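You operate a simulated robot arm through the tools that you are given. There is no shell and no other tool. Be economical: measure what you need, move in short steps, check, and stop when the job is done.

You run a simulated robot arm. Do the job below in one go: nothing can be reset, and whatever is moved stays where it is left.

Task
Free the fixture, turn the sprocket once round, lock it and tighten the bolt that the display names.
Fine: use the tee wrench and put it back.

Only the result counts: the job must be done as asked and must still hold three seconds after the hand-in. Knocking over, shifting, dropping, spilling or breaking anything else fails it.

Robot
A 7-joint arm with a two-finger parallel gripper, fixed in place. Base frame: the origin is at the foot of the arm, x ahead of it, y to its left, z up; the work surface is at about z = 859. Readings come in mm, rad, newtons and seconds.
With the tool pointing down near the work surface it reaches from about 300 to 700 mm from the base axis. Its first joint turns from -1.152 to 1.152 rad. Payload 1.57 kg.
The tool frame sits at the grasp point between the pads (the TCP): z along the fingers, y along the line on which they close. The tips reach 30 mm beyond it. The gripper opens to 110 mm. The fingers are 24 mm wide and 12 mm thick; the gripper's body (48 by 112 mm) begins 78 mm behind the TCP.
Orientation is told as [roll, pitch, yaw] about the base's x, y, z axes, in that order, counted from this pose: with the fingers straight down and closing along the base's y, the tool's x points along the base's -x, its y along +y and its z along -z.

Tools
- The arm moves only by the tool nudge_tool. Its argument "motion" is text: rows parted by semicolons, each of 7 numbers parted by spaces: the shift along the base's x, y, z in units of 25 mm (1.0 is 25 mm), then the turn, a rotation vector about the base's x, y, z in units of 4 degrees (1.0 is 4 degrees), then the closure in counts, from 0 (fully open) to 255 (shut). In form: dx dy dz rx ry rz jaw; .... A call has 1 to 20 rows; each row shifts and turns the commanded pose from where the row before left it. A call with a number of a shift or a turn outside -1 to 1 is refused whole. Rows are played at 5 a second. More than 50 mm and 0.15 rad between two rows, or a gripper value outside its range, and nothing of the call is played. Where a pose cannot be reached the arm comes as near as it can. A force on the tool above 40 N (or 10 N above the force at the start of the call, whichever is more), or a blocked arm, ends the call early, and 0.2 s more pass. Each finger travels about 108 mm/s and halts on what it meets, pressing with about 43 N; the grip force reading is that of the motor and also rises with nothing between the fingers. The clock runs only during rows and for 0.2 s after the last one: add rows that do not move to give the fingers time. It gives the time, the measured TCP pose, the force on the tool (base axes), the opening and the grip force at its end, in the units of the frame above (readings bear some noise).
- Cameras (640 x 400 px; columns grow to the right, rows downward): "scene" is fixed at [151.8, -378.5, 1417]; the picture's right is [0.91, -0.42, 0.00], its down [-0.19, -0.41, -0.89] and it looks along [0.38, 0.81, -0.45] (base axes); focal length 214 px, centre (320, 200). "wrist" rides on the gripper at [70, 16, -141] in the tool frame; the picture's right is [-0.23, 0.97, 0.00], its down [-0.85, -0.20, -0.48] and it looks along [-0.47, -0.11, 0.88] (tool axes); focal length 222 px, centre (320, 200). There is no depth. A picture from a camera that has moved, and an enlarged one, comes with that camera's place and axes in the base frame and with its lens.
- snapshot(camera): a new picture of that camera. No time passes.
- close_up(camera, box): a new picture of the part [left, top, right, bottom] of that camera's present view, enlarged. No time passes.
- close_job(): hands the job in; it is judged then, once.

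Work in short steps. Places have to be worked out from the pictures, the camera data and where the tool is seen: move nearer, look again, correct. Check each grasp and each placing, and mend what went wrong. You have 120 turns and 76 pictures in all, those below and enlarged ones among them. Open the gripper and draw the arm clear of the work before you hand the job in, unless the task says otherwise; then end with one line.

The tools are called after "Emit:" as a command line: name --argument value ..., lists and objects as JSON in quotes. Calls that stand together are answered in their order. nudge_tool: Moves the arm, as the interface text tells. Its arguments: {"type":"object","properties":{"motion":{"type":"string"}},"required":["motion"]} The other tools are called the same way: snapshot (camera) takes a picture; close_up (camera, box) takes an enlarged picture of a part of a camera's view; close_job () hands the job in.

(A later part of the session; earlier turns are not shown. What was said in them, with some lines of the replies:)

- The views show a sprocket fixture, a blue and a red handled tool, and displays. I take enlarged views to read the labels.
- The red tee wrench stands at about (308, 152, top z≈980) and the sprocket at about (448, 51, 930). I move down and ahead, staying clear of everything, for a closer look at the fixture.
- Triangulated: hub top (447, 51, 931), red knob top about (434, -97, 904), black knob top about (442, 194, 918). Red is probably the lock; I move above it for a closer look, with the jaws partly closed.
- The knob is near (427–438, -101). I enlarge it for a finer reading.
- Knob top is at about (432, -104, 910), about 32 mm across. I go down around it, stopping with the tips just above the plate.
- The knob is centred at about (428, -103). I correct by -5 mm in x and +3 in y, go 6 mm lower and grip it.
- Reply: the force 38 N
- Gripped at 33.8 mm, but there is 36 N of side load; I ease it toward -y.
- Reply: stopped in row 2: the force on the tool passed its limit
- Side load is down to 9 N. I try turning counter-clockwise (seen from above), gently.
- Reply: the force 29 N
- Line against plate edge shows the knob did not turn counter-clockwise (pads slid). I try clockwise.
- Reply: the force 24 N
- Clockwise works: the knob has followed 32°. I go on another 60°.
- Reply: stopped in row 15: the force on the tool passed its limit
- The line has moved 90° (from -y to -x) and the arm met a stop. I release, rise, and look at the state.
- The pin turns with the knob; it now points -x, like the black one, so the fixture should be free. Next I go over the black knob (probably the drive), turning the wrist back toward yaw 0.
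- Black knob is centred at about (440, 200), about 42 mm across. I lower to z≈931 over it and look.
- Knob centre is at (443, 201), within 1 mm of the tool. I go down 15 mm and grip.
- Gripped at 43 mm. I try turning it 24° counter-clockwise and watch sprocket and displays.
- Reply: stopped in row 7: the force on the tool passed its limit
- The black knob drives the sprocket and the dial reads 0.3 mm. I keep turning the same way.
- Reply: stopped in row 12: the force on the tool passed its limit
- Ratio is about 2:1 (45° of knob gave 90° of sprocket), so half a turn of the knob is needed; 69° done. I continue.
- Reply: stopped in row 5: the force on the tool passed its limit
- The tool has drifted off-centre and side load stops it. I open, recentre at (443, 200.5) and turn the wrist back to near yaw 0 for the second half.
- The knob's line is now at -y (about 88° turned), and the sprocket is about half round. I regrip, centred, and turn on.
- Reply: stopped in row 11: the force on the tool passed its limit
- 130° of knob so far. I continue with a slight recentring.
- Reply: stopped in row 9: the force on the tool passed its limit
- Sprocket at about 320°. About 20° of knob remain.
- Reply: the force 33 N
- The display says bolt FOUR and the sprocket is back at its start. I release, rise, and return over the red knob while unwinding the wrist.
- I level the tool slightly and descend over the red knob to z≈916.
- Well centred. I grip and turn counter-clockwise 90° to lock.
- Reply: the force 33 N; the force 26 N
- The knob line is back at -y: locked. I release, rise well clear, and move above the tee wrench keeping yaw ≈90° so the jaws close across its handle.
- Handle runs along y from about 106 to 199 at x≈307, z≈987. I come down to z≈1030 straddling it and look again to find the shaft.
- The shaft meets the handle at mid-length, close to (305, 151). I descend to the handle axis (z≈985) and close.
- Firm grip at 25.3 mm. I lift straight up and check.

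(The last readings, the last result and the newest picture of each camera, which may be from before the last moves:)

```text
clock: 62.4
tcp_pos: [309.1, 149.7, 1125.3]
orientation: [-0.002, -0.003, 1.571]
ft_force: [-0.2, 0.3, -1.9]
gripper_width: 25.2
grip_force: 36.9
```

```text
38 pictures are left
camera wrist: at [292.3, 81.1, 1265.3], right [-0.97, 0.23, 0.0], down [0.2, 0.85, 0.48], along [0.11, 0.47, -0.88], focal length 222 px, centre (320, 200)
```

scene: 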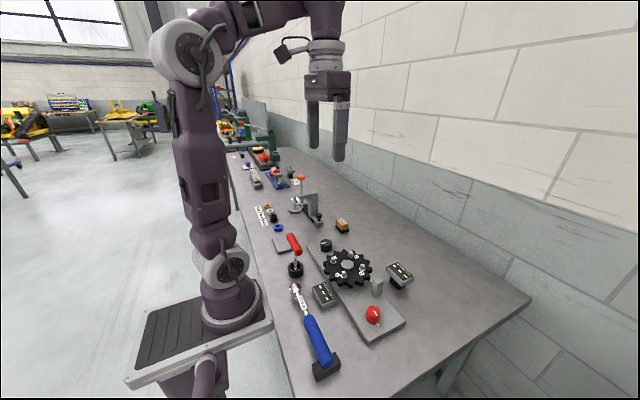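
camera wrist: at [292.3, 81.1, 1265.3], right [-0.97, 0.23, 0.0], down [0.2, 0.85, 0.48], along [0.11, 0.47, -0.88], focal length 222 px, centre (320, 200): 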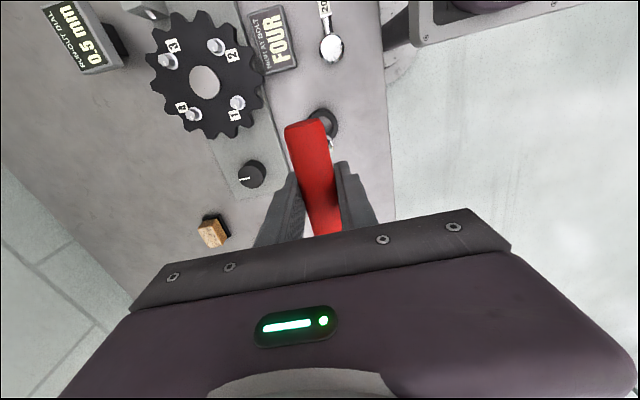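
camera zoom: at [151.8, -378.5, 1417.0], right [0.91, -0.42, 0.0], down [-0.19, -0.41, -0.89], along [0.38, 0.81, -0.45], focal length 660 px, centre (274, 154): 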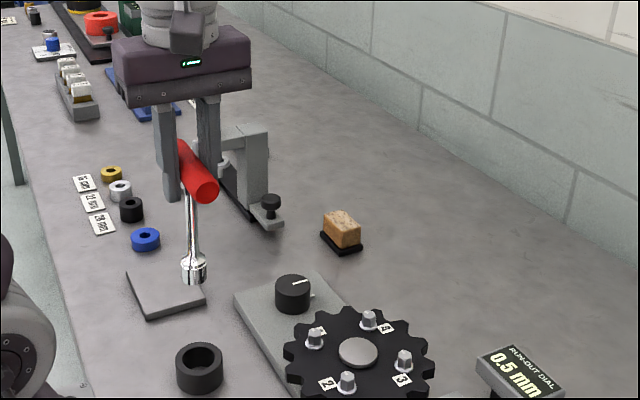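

The wrench hangs plumb; socket bottom is about 126 mm below the grip. I move toward bolt 4, stopping 50 mm short so the wrist camera can see the bolt beside the handle.

Emit:
nudge_tool --motion "0.92 -0.55 0 0 0 0 255; 0.92 -0.55 0 0 0 0 255; 0.92 -0.55 0 0 0 0 255; 0.92 -0.55 0 0 0 0 255; 0.92 -0.55 0 0 0 0 255; 0 0 0 0 0 0 255; 0 0 0 0 0 0 255"

Emit:
close_up --camera "wrist" --box '[220, 70, 380, 200]'

Emit:
close_up --camera "scene" --box '[310, 200, 400, 290]'

```text
clock: 64.0
tcp_pos: [423.5, 80.7, 1125.8]
orientation: [-0.002, -0.003, 1.571]
ft_force: [-0.1, 0.2, -1.8]
gripper_width: 24.9
grip_force: 36.9
```

```text
3.08 times, centred on (300, 135) of wrist
camera zoom: at [407.1, 11.3, 1266.5], right [-0.97, 0.23, 0.0], down [0.2, 0.85, 0.48], along [0.11, 0.47, -0.88], focal length 684 px, centre (382, 400)
```

zoom: 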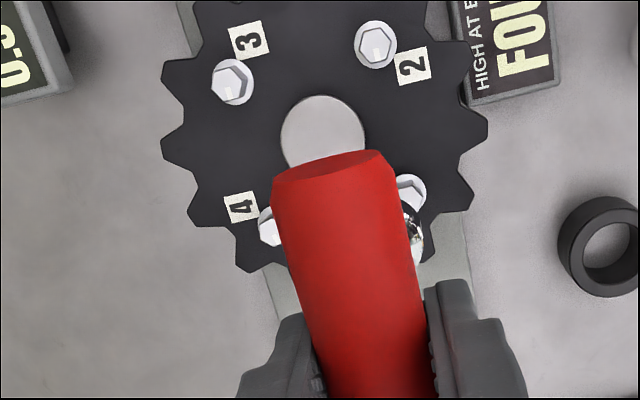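

```text
4.44 times, centred on (355, 245) of scene
camera zoom: at [151.8, -378.5, 1417.0], right [0.91, -0.42, 0.0], down [-0.19, -0.41, -0.89], along [0.38, 0.81, -0.45], focal length 953 px, centre (164, 0)
```

zoom: 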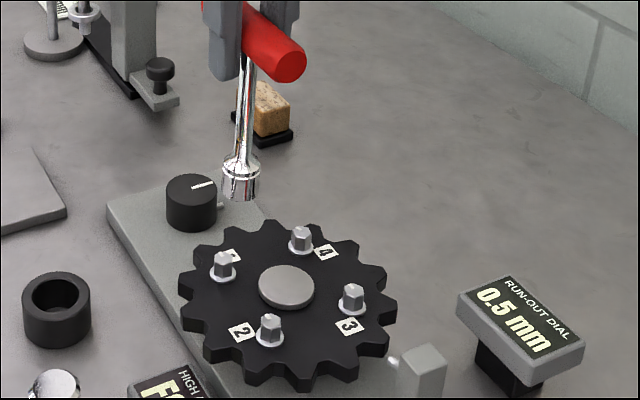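

Hub and bolts 2/3 give bolt 4 at about (475.5, 82), head top ≈945. I move there with the socket bottom just above the head and compare in both views.

Emit:
nudge_tool --motion "1 0.05 0 0 0 0 255; 1 0 0 0 0 0 255; 0.08 0 -0.6 0 0 0 255; 0 0 -0.6 0 0 0 255; 0 0 0 0 0 0 255; 0 0 0 0 0 0 255"

Emit:
close_up --camera "scene" --box '[325, 215, 385, 275]'

Emit:
close_up --camera "wrist" --box '[220, 70, 380, 200]'

```text
clock: 65.4
tcp_pos: [475.2, 81.6, 1093.1]
orientation: [0.0, -0.003, 1.571]
ft_force: [0.8, -0.1, -2.1]
gripper_width: 25.0
grip_force: 36.3
```

```text
6.67 times, centred on (355, 245) of scene
camera zoom: at [151.8, -378.5, 1417.0], right [0.91, -0.42, 0.0], down [-0.19, -0.41, -0.89], along [0.38, 0.81, -0.45], focal length 1430 px, centre (87, -100)
```

zoom: 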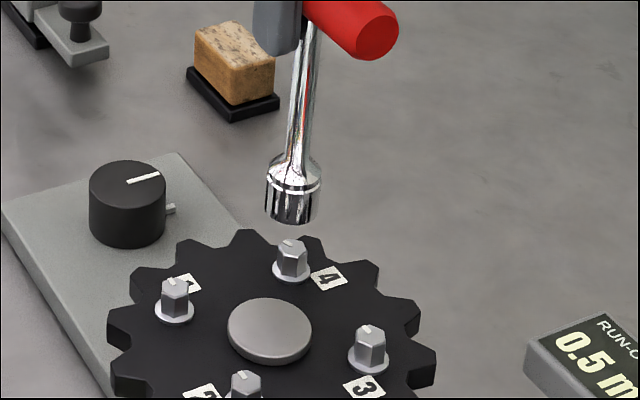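

```text
3.08 times, centred on (300, 135) of wrist
camera zoom: at [459.5, 12.5, 1234.1], right [-0.97, 0.23, 0.0], down [0.2, 0.85, 0.48], along [0.11, 0.47, -0.88], focal length 684 px, centre (382, 400)
```

zoom: 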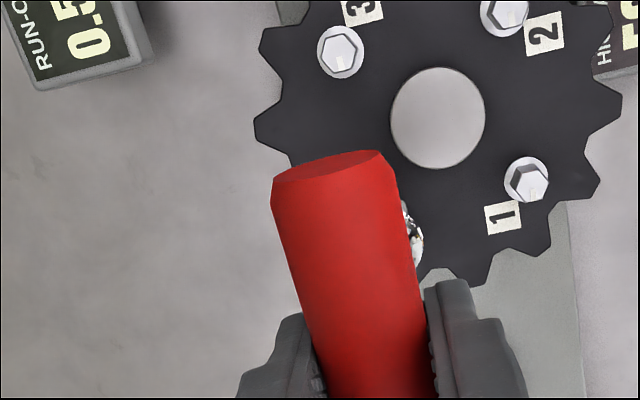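

Scene view: bolt 4 agrees with (476.4, 81.5); the socket's foot sits about 2 mm to the left. I correct +2.6 mm x, -0.8 mm y and lower gently to z≈1070.

Emit:
nudge_tool --motion "0.1 -0.03 -0.3 0 0 0 255; 0 0 -0.3 0 0 0 255; 0 0 0 0 0 0 255; 0 0 0 0 0 0 255"

Emit:
close_up --camera "scene" --box '[325, 215, 385, 275]'

```text
clock: 66.4
tcp_pos: [478.0, 79.7, 1078.2]
orientation: [-0.002, -0.002, 1.57]
ft_force: [0.9, -0.9, -2.2]
gripper_width: 25.1
grip_force: 37.0
```

```text
6.67 times, centred on (355, 245) of scene
camera zoom: at [151.8, -378.5, 1417.0], right [0.91, -0.42, 0.0], down [-0.19, -0.41, -0.89], along [0.38, 0.81, -0.45], focal length 1430 px, centre (87, -100)
```

zoom: 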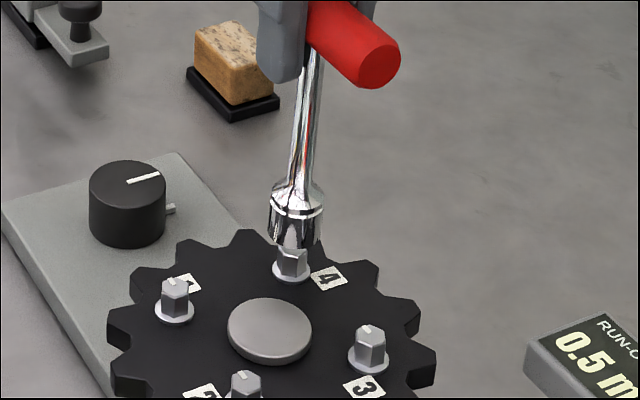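

Nearly aligned; socket maybe 1 mm to the right. I trim by (-0.6, +1) mm and lower onto the head.

Emit:
nudge_tool --motion "-0.024 0.04 -0.2 0 0 0 255; 0 0 -0.2 0 0 0 255; 0 0 -0.2 0 0 0 255; 0 0 0 0 0 0 255; 0 0 0 0 0 0 255"

Emit:
close_up --camera "scene" --box '[325, 215, 385, 275]'

```text
clock: 67.6
tcp_pos: [477.4, 82.1, 1065.0]
orientation: [-0.006, -0.001, 1.571]
ft_force: [-1.2, -1.7, 39.1]
gripper_width: 24.7
grip_force: 36.0
```

```text
6.67 times, centred on (355, 245) of scene
camera zoom: at [151.1, -378.6, 1417.1], right [0.91, -0.42, 0.0], down [-0.19, -0.41, -0.89], along [0.38, 0.81, -0.45], focal length 1430 px, centre (87, -100)
```

zoom: 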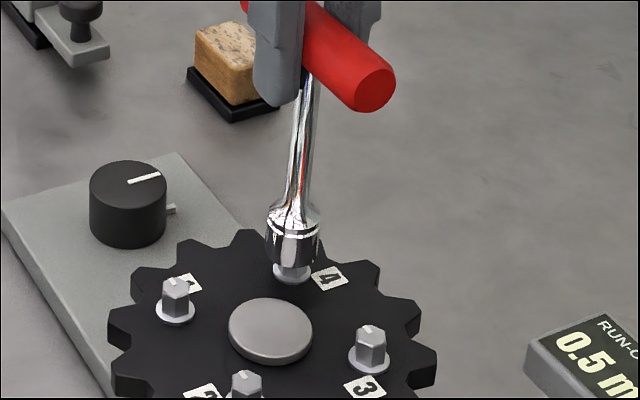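

The socket is over the head with 39 N of push up; it may need its hexagon lined up. I ease off a little and turn clockwise in steps.

Emit:
nudge_tool --motion "0 0 0.05 0 0 -0.5 255; 0 0 0 0 0 -1 255; 0 0 0 0 0 -1 255; 0 0 0 0 0 0 255"

```text
clock: 68.6
tcp_pos: [477.6, 84.0, 1064.7]
orientation: [-0.003, 0.0, 1.397]
ft_force: [0.4, 5.0, 26.8]
gripper_width: 25.1
grip_force: 36.3
```

Emit:
nudge_tool --motion "0 0 0 0 0 -1 255; 0 0 0 0 0 -1 255; 0 0 0 0 0 -1 255; 0 0 0 0 0 -1 255; 0 0 0 0 0 -1 255; 0 0 0 0 0 0 255"

Emit:
close_up --camera "scene" --box '[325, 215, 385, 275]'

```text
clock: 70.0
tcp_pos: [477.4, 82.4, 1063.7]
orientation: [0.001, 0.002, 1.044]
ft_force: [2.6, -0.6, -4.1]
gripper_width: 24.8
grip_force: 36.9
```

```text
6.67 times, centred on (355, 245) of scene
camera zoom: at [151.9, -378.5, 1417.0], right [0.91, -0.42, 0.0], down [-0.19, -0.41, -0.89], along [0.38, 0.81, -0.45], focal length 1430 px, centre (87, -100)
```

zoom: 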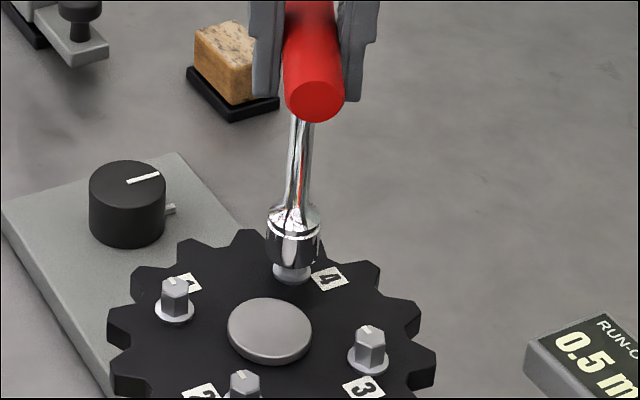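

The push up has gone, so the hexagon has likely slipped in line. I lower further.

Emit:
nudge_tool --motion "0 0 -0.12 0 0 0 255; 0 0 -0.12 0 0 0 255; 0 0 -0.12 0 0 0 255; 0 0 -0.1 0 0 0 255; 0 0 0 0 0 0 255"

Emit:
close_up --camera "scene" --box '[325, 215, 385, 275]'

```text
clock: 71.2
tcp_pos: [475.9, 82.1, 1053.1]
orientation: [-0.001, 0.0, 1.046]
ft_force: [-0.2, 0.1, -2.7]
gripper_width: 25.1
grip_force: 36.3
```

```text
6.67 times, centred on (355, 245) of scene
camera zoom: at [151.8, -378.5, 1417.0], right [0.91, -0.42, 0.0], down [-0.19, -0.41, -0.89], along [0.38, 0.81, -0.45], focal length 1430 px, centre (87, -100)
```

zoom: 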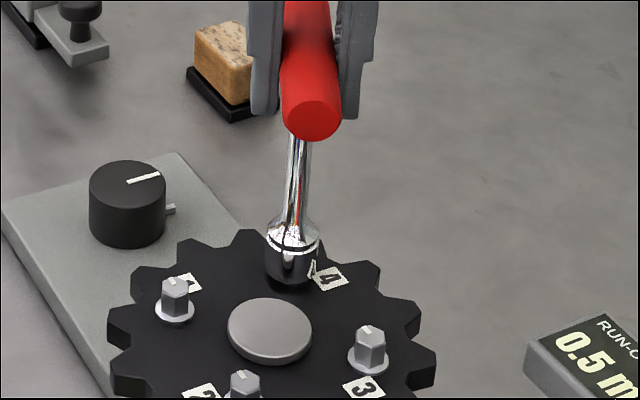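

The socket is fully seated over bolt 4. I turn clockwise to tighten.

Emit:
nudge_tool --motion "0 0 0 0 0 -1 255; 0 0 0 0 0 -1 255; 0 0 0 0 0 -1 255; 0 0 0 0 0 -1 255; 0 0 0 0 0 -1 255; 0 0 0 0 0 -1 255; 0 0 0 0 0 -1 255; 0 0 0 0 0 -1 255; 0 0 0 0 0 -1 255; 0 0 0 0 0 -1 255; 0 0 0 0 0 0 255"

Emit:
close_up --camera "scene" --box '[300, 200, 440, 330]'

```text
clock: 73.6
tcp_pos: [477.4, 82.4, 1052.6]
orientation: [-0.002, -0.002, 0.349]
ft_force: [0.2, 0.8, -2.3]
gripper_width: 25.1
grip_force: 36.4
```

```text
3.08 times, centred on (370, 265) of scene
camera zoom: at [151.8, -378.5, 1417.0], right [0.91, -0.42, 0.0], down [-0.19, -0.41, -0.89], along [0.38, 0.81, -0.45], focal length 660 px, centre (166, 0)
```

zoom: 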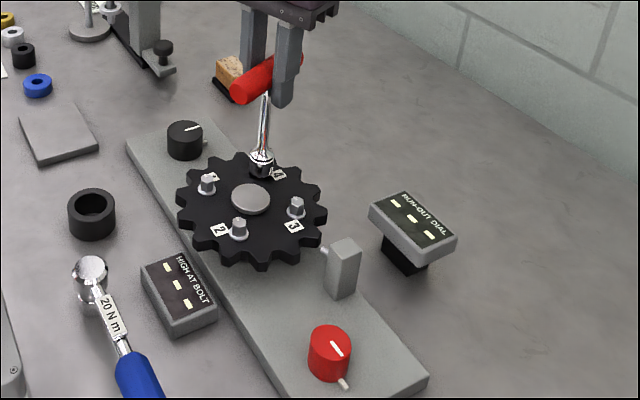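

Displays cleared as the bolt began to turn; no resistance felt yet. I go on clockwise.

Emit:
nudge_tool --motion "0 0 0 0 0 -1 255; 0 0 0 0 0 -1 255; 0 0 0 0 0 -1 255; 0 0 0 0 0 -1 255; 0 0 0 0 0 -1 255; 0 0 0 0 0 -1 255; 0 0 0 0 0 -1 255; 0 0 0 0 0 0 255"

Emit:
close_up --camera "scene" --box '[300, 200, 440, 330]'

```text
clock: 75.4
tcp_pos: [478.0, 83.7, 1054.8]
orientation: [-0.001, -0.002, -0.141]
ft_force: [-0.2, 0.2, -1.9]
gripper_width: 29.0
grip_force: 38.7
```

```text
3.08 times, centred on (370, 265) of scene
camera zoom: at [151.8, -378.5, 1417.0], right [0.91, -0.42, 0.0], down [-0.19, -0.41, -0.89], along [0.38, 0.81, -0.45], focal length 660 px, centre (166, 0)
```

zoom: 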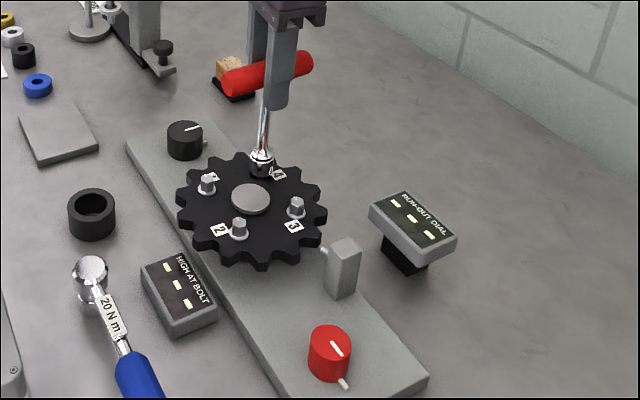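

Jaw opening rose to 29 mm: the handle now resists, so the bolt has come tight after about 60°. I press a bit further to confirm the stop.

Emit:
nudge_tool --motion "0 0 0 0 0 -1 255; 0 0 0 0 0 -1 255; 0 0 0 0 0 0 255; 0 0 0 0 0 0 255"

Emit:
close_up --camera "wrist" --box '[180, 70, 440, 240]'

```text
clock: 76.4
tcp_pos: [476.4, 83.9, 1054.0]
orientation: [0.0, -0.003, -0.28]
ft_force: [-0.2, 0.8, -1.8]
gripper_width: 30.2
grip_force: 39.9
```

```text
2.35 times, centred on (310, 155) of wrist
camera zoom: at [414.7, 119.2, 1194.2], right [0.49, 0.87, 0.0], down [0.77, -0.43, 0.48], along [0.42, -0.23, -0.88], focal length 523 px, centre (344, 306)
```

zoom: 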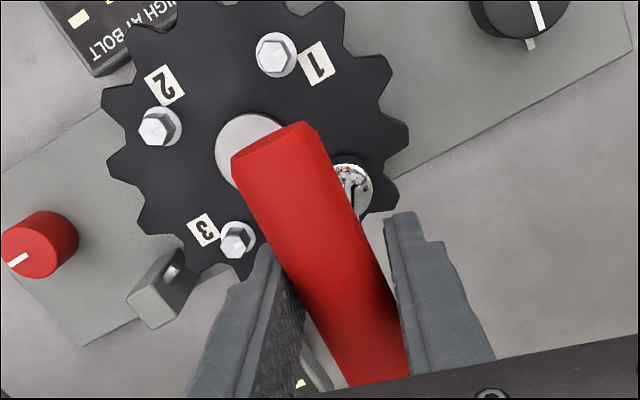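

The handle is skewed about 12° in the jaws, so the bolt is tight against its stop. I turn the jaws back 12° to square with the handle, then lift straight off.

Emit:
nudge_tool --motion "0 0 0 0 0 1 255; 0 0 0 0 0 1 255; 0 0 0 0 0 1 255; 0 0 0 0 0 0 255"

```text
clock: 77.4
tcp_pos: [477.9, 82.0, 1053.8]
orientation: [-0.002, -0.002, -0.07]
ft_force: [-0.4, 0.4, -1.8]
gripper_width: 28.8
grip_force: 38.8
```

Still 28.8 mm; two more steps back to square up.

Emit:
nudge_tool --motion "0 0 0 0 0 1 255; 0 0 0 0 0 1 255; 0 0 0 0 0 0 255"

Emit:
close_up --camera "wrist" --box '[180, 70, 440, 240]'

```text
clock: 78.2
tcp_pos: [477.3, 84.2, 1053.7]
orientation: [-0.002, -0.003, 0.071]
ft_force: [-0.4, 0.5, -2.9]
gripper_width: 25.4
grip_force: 37.1
```

```text
2.35 times, centred on (310, 155) of wrist
camera zoom: at [406.2, 95.3, 1194.7], right [0.16, 0.99, 0.0], down [0.87, -0.14, 0.48], along [0.47, -0.08, -0.88], focal length 523 px, centre (344, 306)
```

zoom: 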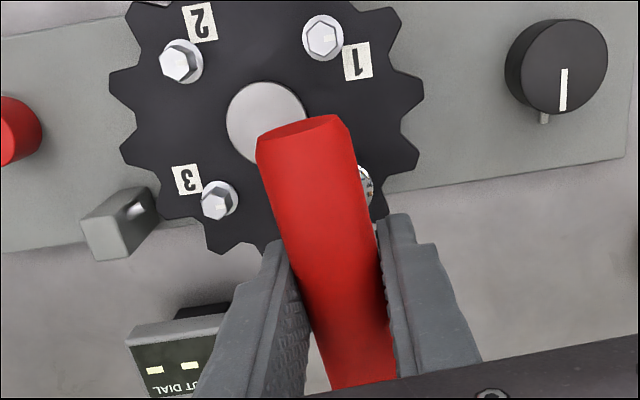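

Squared up (25.4 mm). I lift straight off and check the bolt's mark.

Emit:
nudge_tool --motion "0 0 0.3 0 0 0 255; 0 0 0.5 0 0 0 255; 0 0 0.7 0 0 0 255; 0 0 1 0 0 0 255; 0 0 0.5 0 0 0 255; 0 0 0 0 0 0 255"

Emit:
close_up --camera "scene" --box '[315, 195, 395, 275]'

```text
clock: 79.6
tcp_pos: [477.3, 81.9, 1128.5]
orientation: [-0.004, -0.002, 0.071]
ft_force: [0.4, 0.3, -1.4]
gripper_width: 25.1
grip_force: 36.5
```

```text
5.00 times, centred on (355, 235) of scene
camera zoom: at [151.8, -378.5, 1417.0], right [0.91, -0.42, 0.0], down [-0.19, -0.41, -0.89], along [0.38, 0.81, -0.45], focal length 1072 px, centre (145, 25)
```

zoom: 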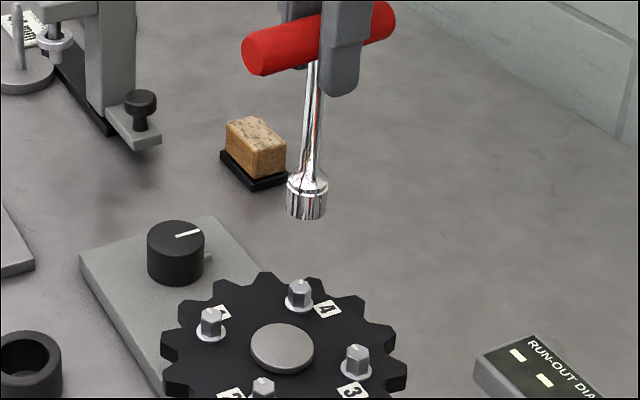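

I zoom on the bolt heads to compare their marks.

Emit:
close_up --camera "scene" --box '[335, 240, 375, 280]'

```text
10.00 times, centred on (355, 260) of scene
camera zoom: at [151.8, -378.5, 1417.0], right [0.91, -0.42, 0.0], down [-0.19, -0.41, -0.89], along [0.38, 0.81, -0.45], focal length 2145 px, centre (-30, -400)
```

zoom: 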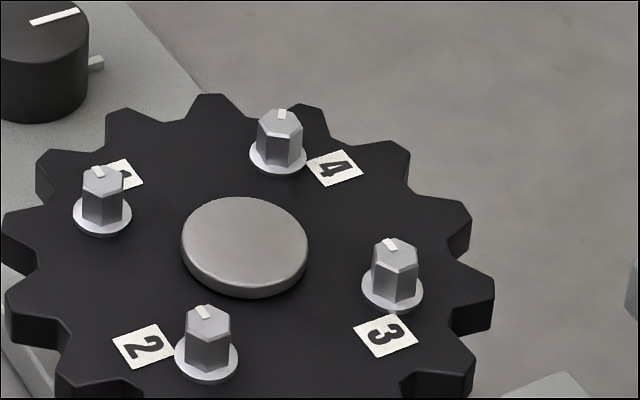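

Bolt 4's mark has turned clockwise from the others' direction, and it met a firm stop. Now I carry the wrench back over its ring, turning to yaw 90° as when it was picked up.

Emit:
nudge_tool --motion "-0.6 0.25 0 0 0 1 255; -0.6 0.25 0 0 0 1 255; -0.6 0.25 0 0 0 1 255; -0.6 0.25 0 0 0 1 255; -0.6 0.25 0 0 0 1 255; -0.6 0.25 0 0 0 1 255; -0.6 0.25 0 0 0 1 255; -0.6 0.25 0 0 0 1 255; -0.6 0.25 0 0 0 1 255; -0.6 0.25 0 0 0 1 255; -0.74 0.24 0 0 0 1 255; 0 0 0 0 0 1 255; 0 0 0 0 0 1 255; 0 0 0 0 0 1 255; 0 0 0 0 0 1 255; 0 0 0 0 0 1 255; 0 0 0 0 0 1 255; 0 0 0 0 0 1 255; 0 0 0 0 0 1 255; 0 0 0 0 0 1 255"

Emit:
nudge_tool --motion "0 0 -0.5 0 0 1 255; 0 0 -0.5 0 0 0.5 255; 0 0 -1 0 0 0 255; 0 0 -0.4 0 0 0 255; 0 0 0 0 0 0 255"

Emit:
close_up --camera "scene" --box '[280, 200, 360, 280]'

Emit:
close_up --camera "wrist" --box '[220, 70, 420, 240]'

```text
clock: 83.8
tcp_pos: [308.7, 151.0, 1128.6]
orientation: [-0.004, -0.001, 1.468]
ft_force: [0.1, -0.3, -1.7]
gripper_width: 25.2
grip_force: 36.9
```

```text
clock: 85.0
tcp_pos: [309.4, 149.9, 1068.5]
orientation: [-0.002, -0.002, 1.573]
ft_force: [0.5, -0.3, -2.1]
gripper_width: 25.0
grip_force: 36.7
```

```text
5.00 times, centred on (320, 240) of scene
camera zoom: at [151.8, -378.5, 1417.0], right [0.91, -0.42, 0.0], down [-0.19, -0.41, -0.89], along [0.38, 0.81, -0.45], focal length 1072 px, centre (320, 0)
```

zoom: 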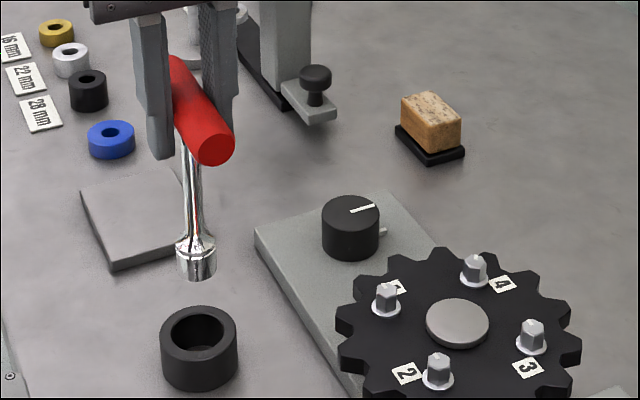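

```text
2.35 times, centred on (320, 155) of wrist
camera zoom: at [292.2, 81.0, 1209.5], right [-0.97, 0.23, 0.0], down [0.2, 0.85, 0.48], along [0.11, 0.47, -0.88], focal length 523 px, centre (320, 306)
```

zoom: 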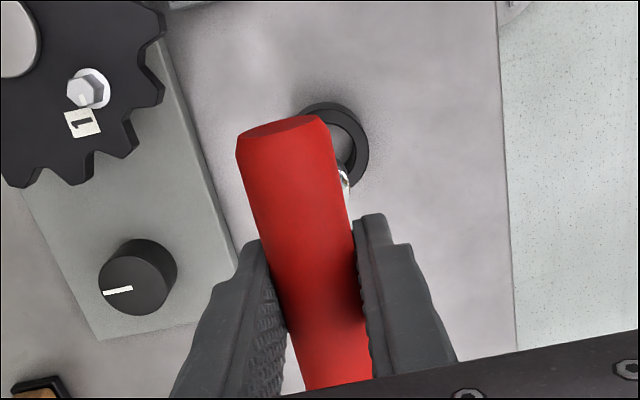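

Socket foot and ring line up within a millimetre. I lower into the ring, slowly near the end.

Emit:
nudge_tool --motion "-0.02 0 -1 0 0 0 255; 0 0 -1 0 0 0 255; 0 0 -0.6 0 0 0 255; 0 0 -0.3 0 0 0 255; 0 0 -0.16 0 0 0 255; 0 0 0 0 0 0 255"

Emit:
close_up --camera "scene" --box '[280, 210, 350, 280]'

```text
clock: 86.4
tcp_pos: [306.9, 151.5, 991.4]
orientation: [-0.002, -0.002, 1.571]
ft_force: [-0.2, 0.9, -2.9]
gripper_width: 25.3
grip_force: 36.2
```

```text
5.71 times, centred on (315, 245) of scene
camera zoom: at [151.8, -378.5, 1417.0], right [0.91, -0.42, 0.0], down [-0.19, -0.41, -0.89], along [0.38, 0.81, -0.45], focal length 1226 px, centre (349, -57)
```

zoom: 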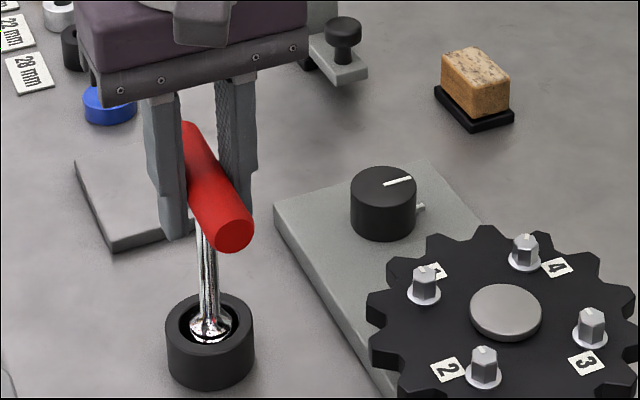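

It is inside the ring with no contact yet. I lower in 1.5 mm steps until it touches.

Emit:
nudge_tool --motion "0 0 -0.06 0 0 0 255; 0 0 -0.06 0 0 0 255; 0 0 -0.06 0 0 0 255; 0 0 0 0 0 0 255"

```text
clock: 87.4
tcp_pos: [308.1, 150.4, 987.6]
orientation: [-0.003, -0.002, 1.572]
ft_force: [-0.7, 1.4, -2.1]
gripper_width: 24.9
grip_force: 36.4
```

Emit:
nudge_tool --motion "0 0 -0.06 0 0 0 255; 0 0 -0.04 0 0 0 255; 0 0 0 0 0 0 255; 0 0 0 0 0 0 255"

Emit:
close_up --camera "scene" --box '[280, 210, 350, 280]'

```text
clock: 88.0
tcp_pos: [308.4, 151.1, 985.6]
orientation: [-0.005, -0.003, 1.571]
ft_force: [-4.3, 0.0, 13.7]
gripper_width: 24.9
grip_force: 36.3
stopped in row 3: the force on the tool passed its limit (the readings are from after the stop); the commanded pose is now the measured one
```

```text
5.71 times, centred on (315, 245) of scene
camera zoom: at [151.5, -378.6, 1417.0], right [0.91, -0.42, 0.0], down [-0.19, -0.41, -0.89], along [0.38, 0.81, -0.45], focal length 1226 px, centre (349, -57)
```

zoom: 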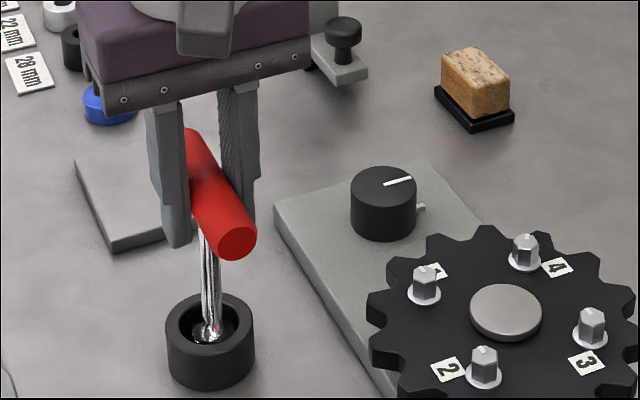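

It is down on the floor of the ring. I open and rise straight up.

Emit:
nudge_tool --motion "0 0 0 0 0 0 190; 0 0 0 0 0 0 150; 0 0 0 0 0 0 60; 0 0 0 0 0 0 0; 0 0 0 0 0 0 0; 0 0 0.6 0 0 0 0; 0 0 1 0 0 0 0; 0 0 1 0 0 0 0; 0 0 1 0 0 0 0; 0 0 1 0 0 0 0; 0 0 1 0 0 0 0; 0 0 1 0 0 0 0; 0 0 1 0 0 0 0; 0 0 0 0 0 0 0"

Emit:
close_up --camera "scene" --box '[270, 210, 430, 370]'

Emit:
snapshot --camera "wrist"

```text
clock: 91.0
tcp_pos: [307.9, 151.7, 1177.4]
orientation: [-0.005, -0.003, 1.571]
ft_force: [0.1, -0.6, -0.3]
gripper_width: 110.1
grip_force: 0.1
```

```text
2.50 times, centred on (350, 290) of scene
camera zoom: at [151.8, -378.5, 1417.0], right [0.91, -0.42, 0.0], down [-0.19, -0.41, -0.89], along [0.38, 0.81, -0.45], focal length 536 px, centre (245, -25)
```

zoom: 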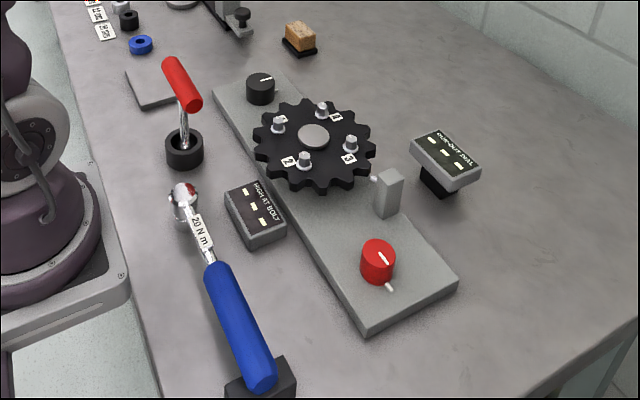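

```text
18 pictures are left
camera wrist: at [292.4, 82.8, 1317.4], right [-0.97, 0.23, 0.0], down [0.2, 0.85, 0.48], along [0.11, 0.47, -0.88], focal length 222 px, centre (320, 200)
```

wrist: 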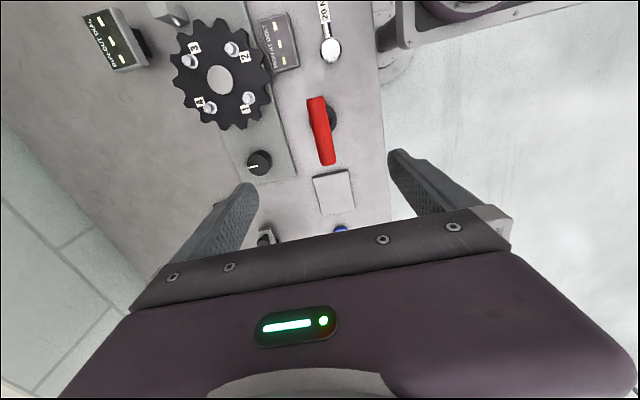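

Checking the last pictures: the tee wrench stands in its ring, the red knob is back at the locked position, and bolt 4 was turned clockwise to its stop. The jaws are open and the arm is clear, so I hand in.

Emit:
close_job

```text
The job is handed in.
```

I freed the fixture, turned the sprocket once round and locked it again. I then tightened bolt 4, the one the display named, with the tee wrench until it met a firm stop, and put the wrench back in its ring. Both displays went blank as the bolt began to turn, so they give no reading that confirms the tightening.
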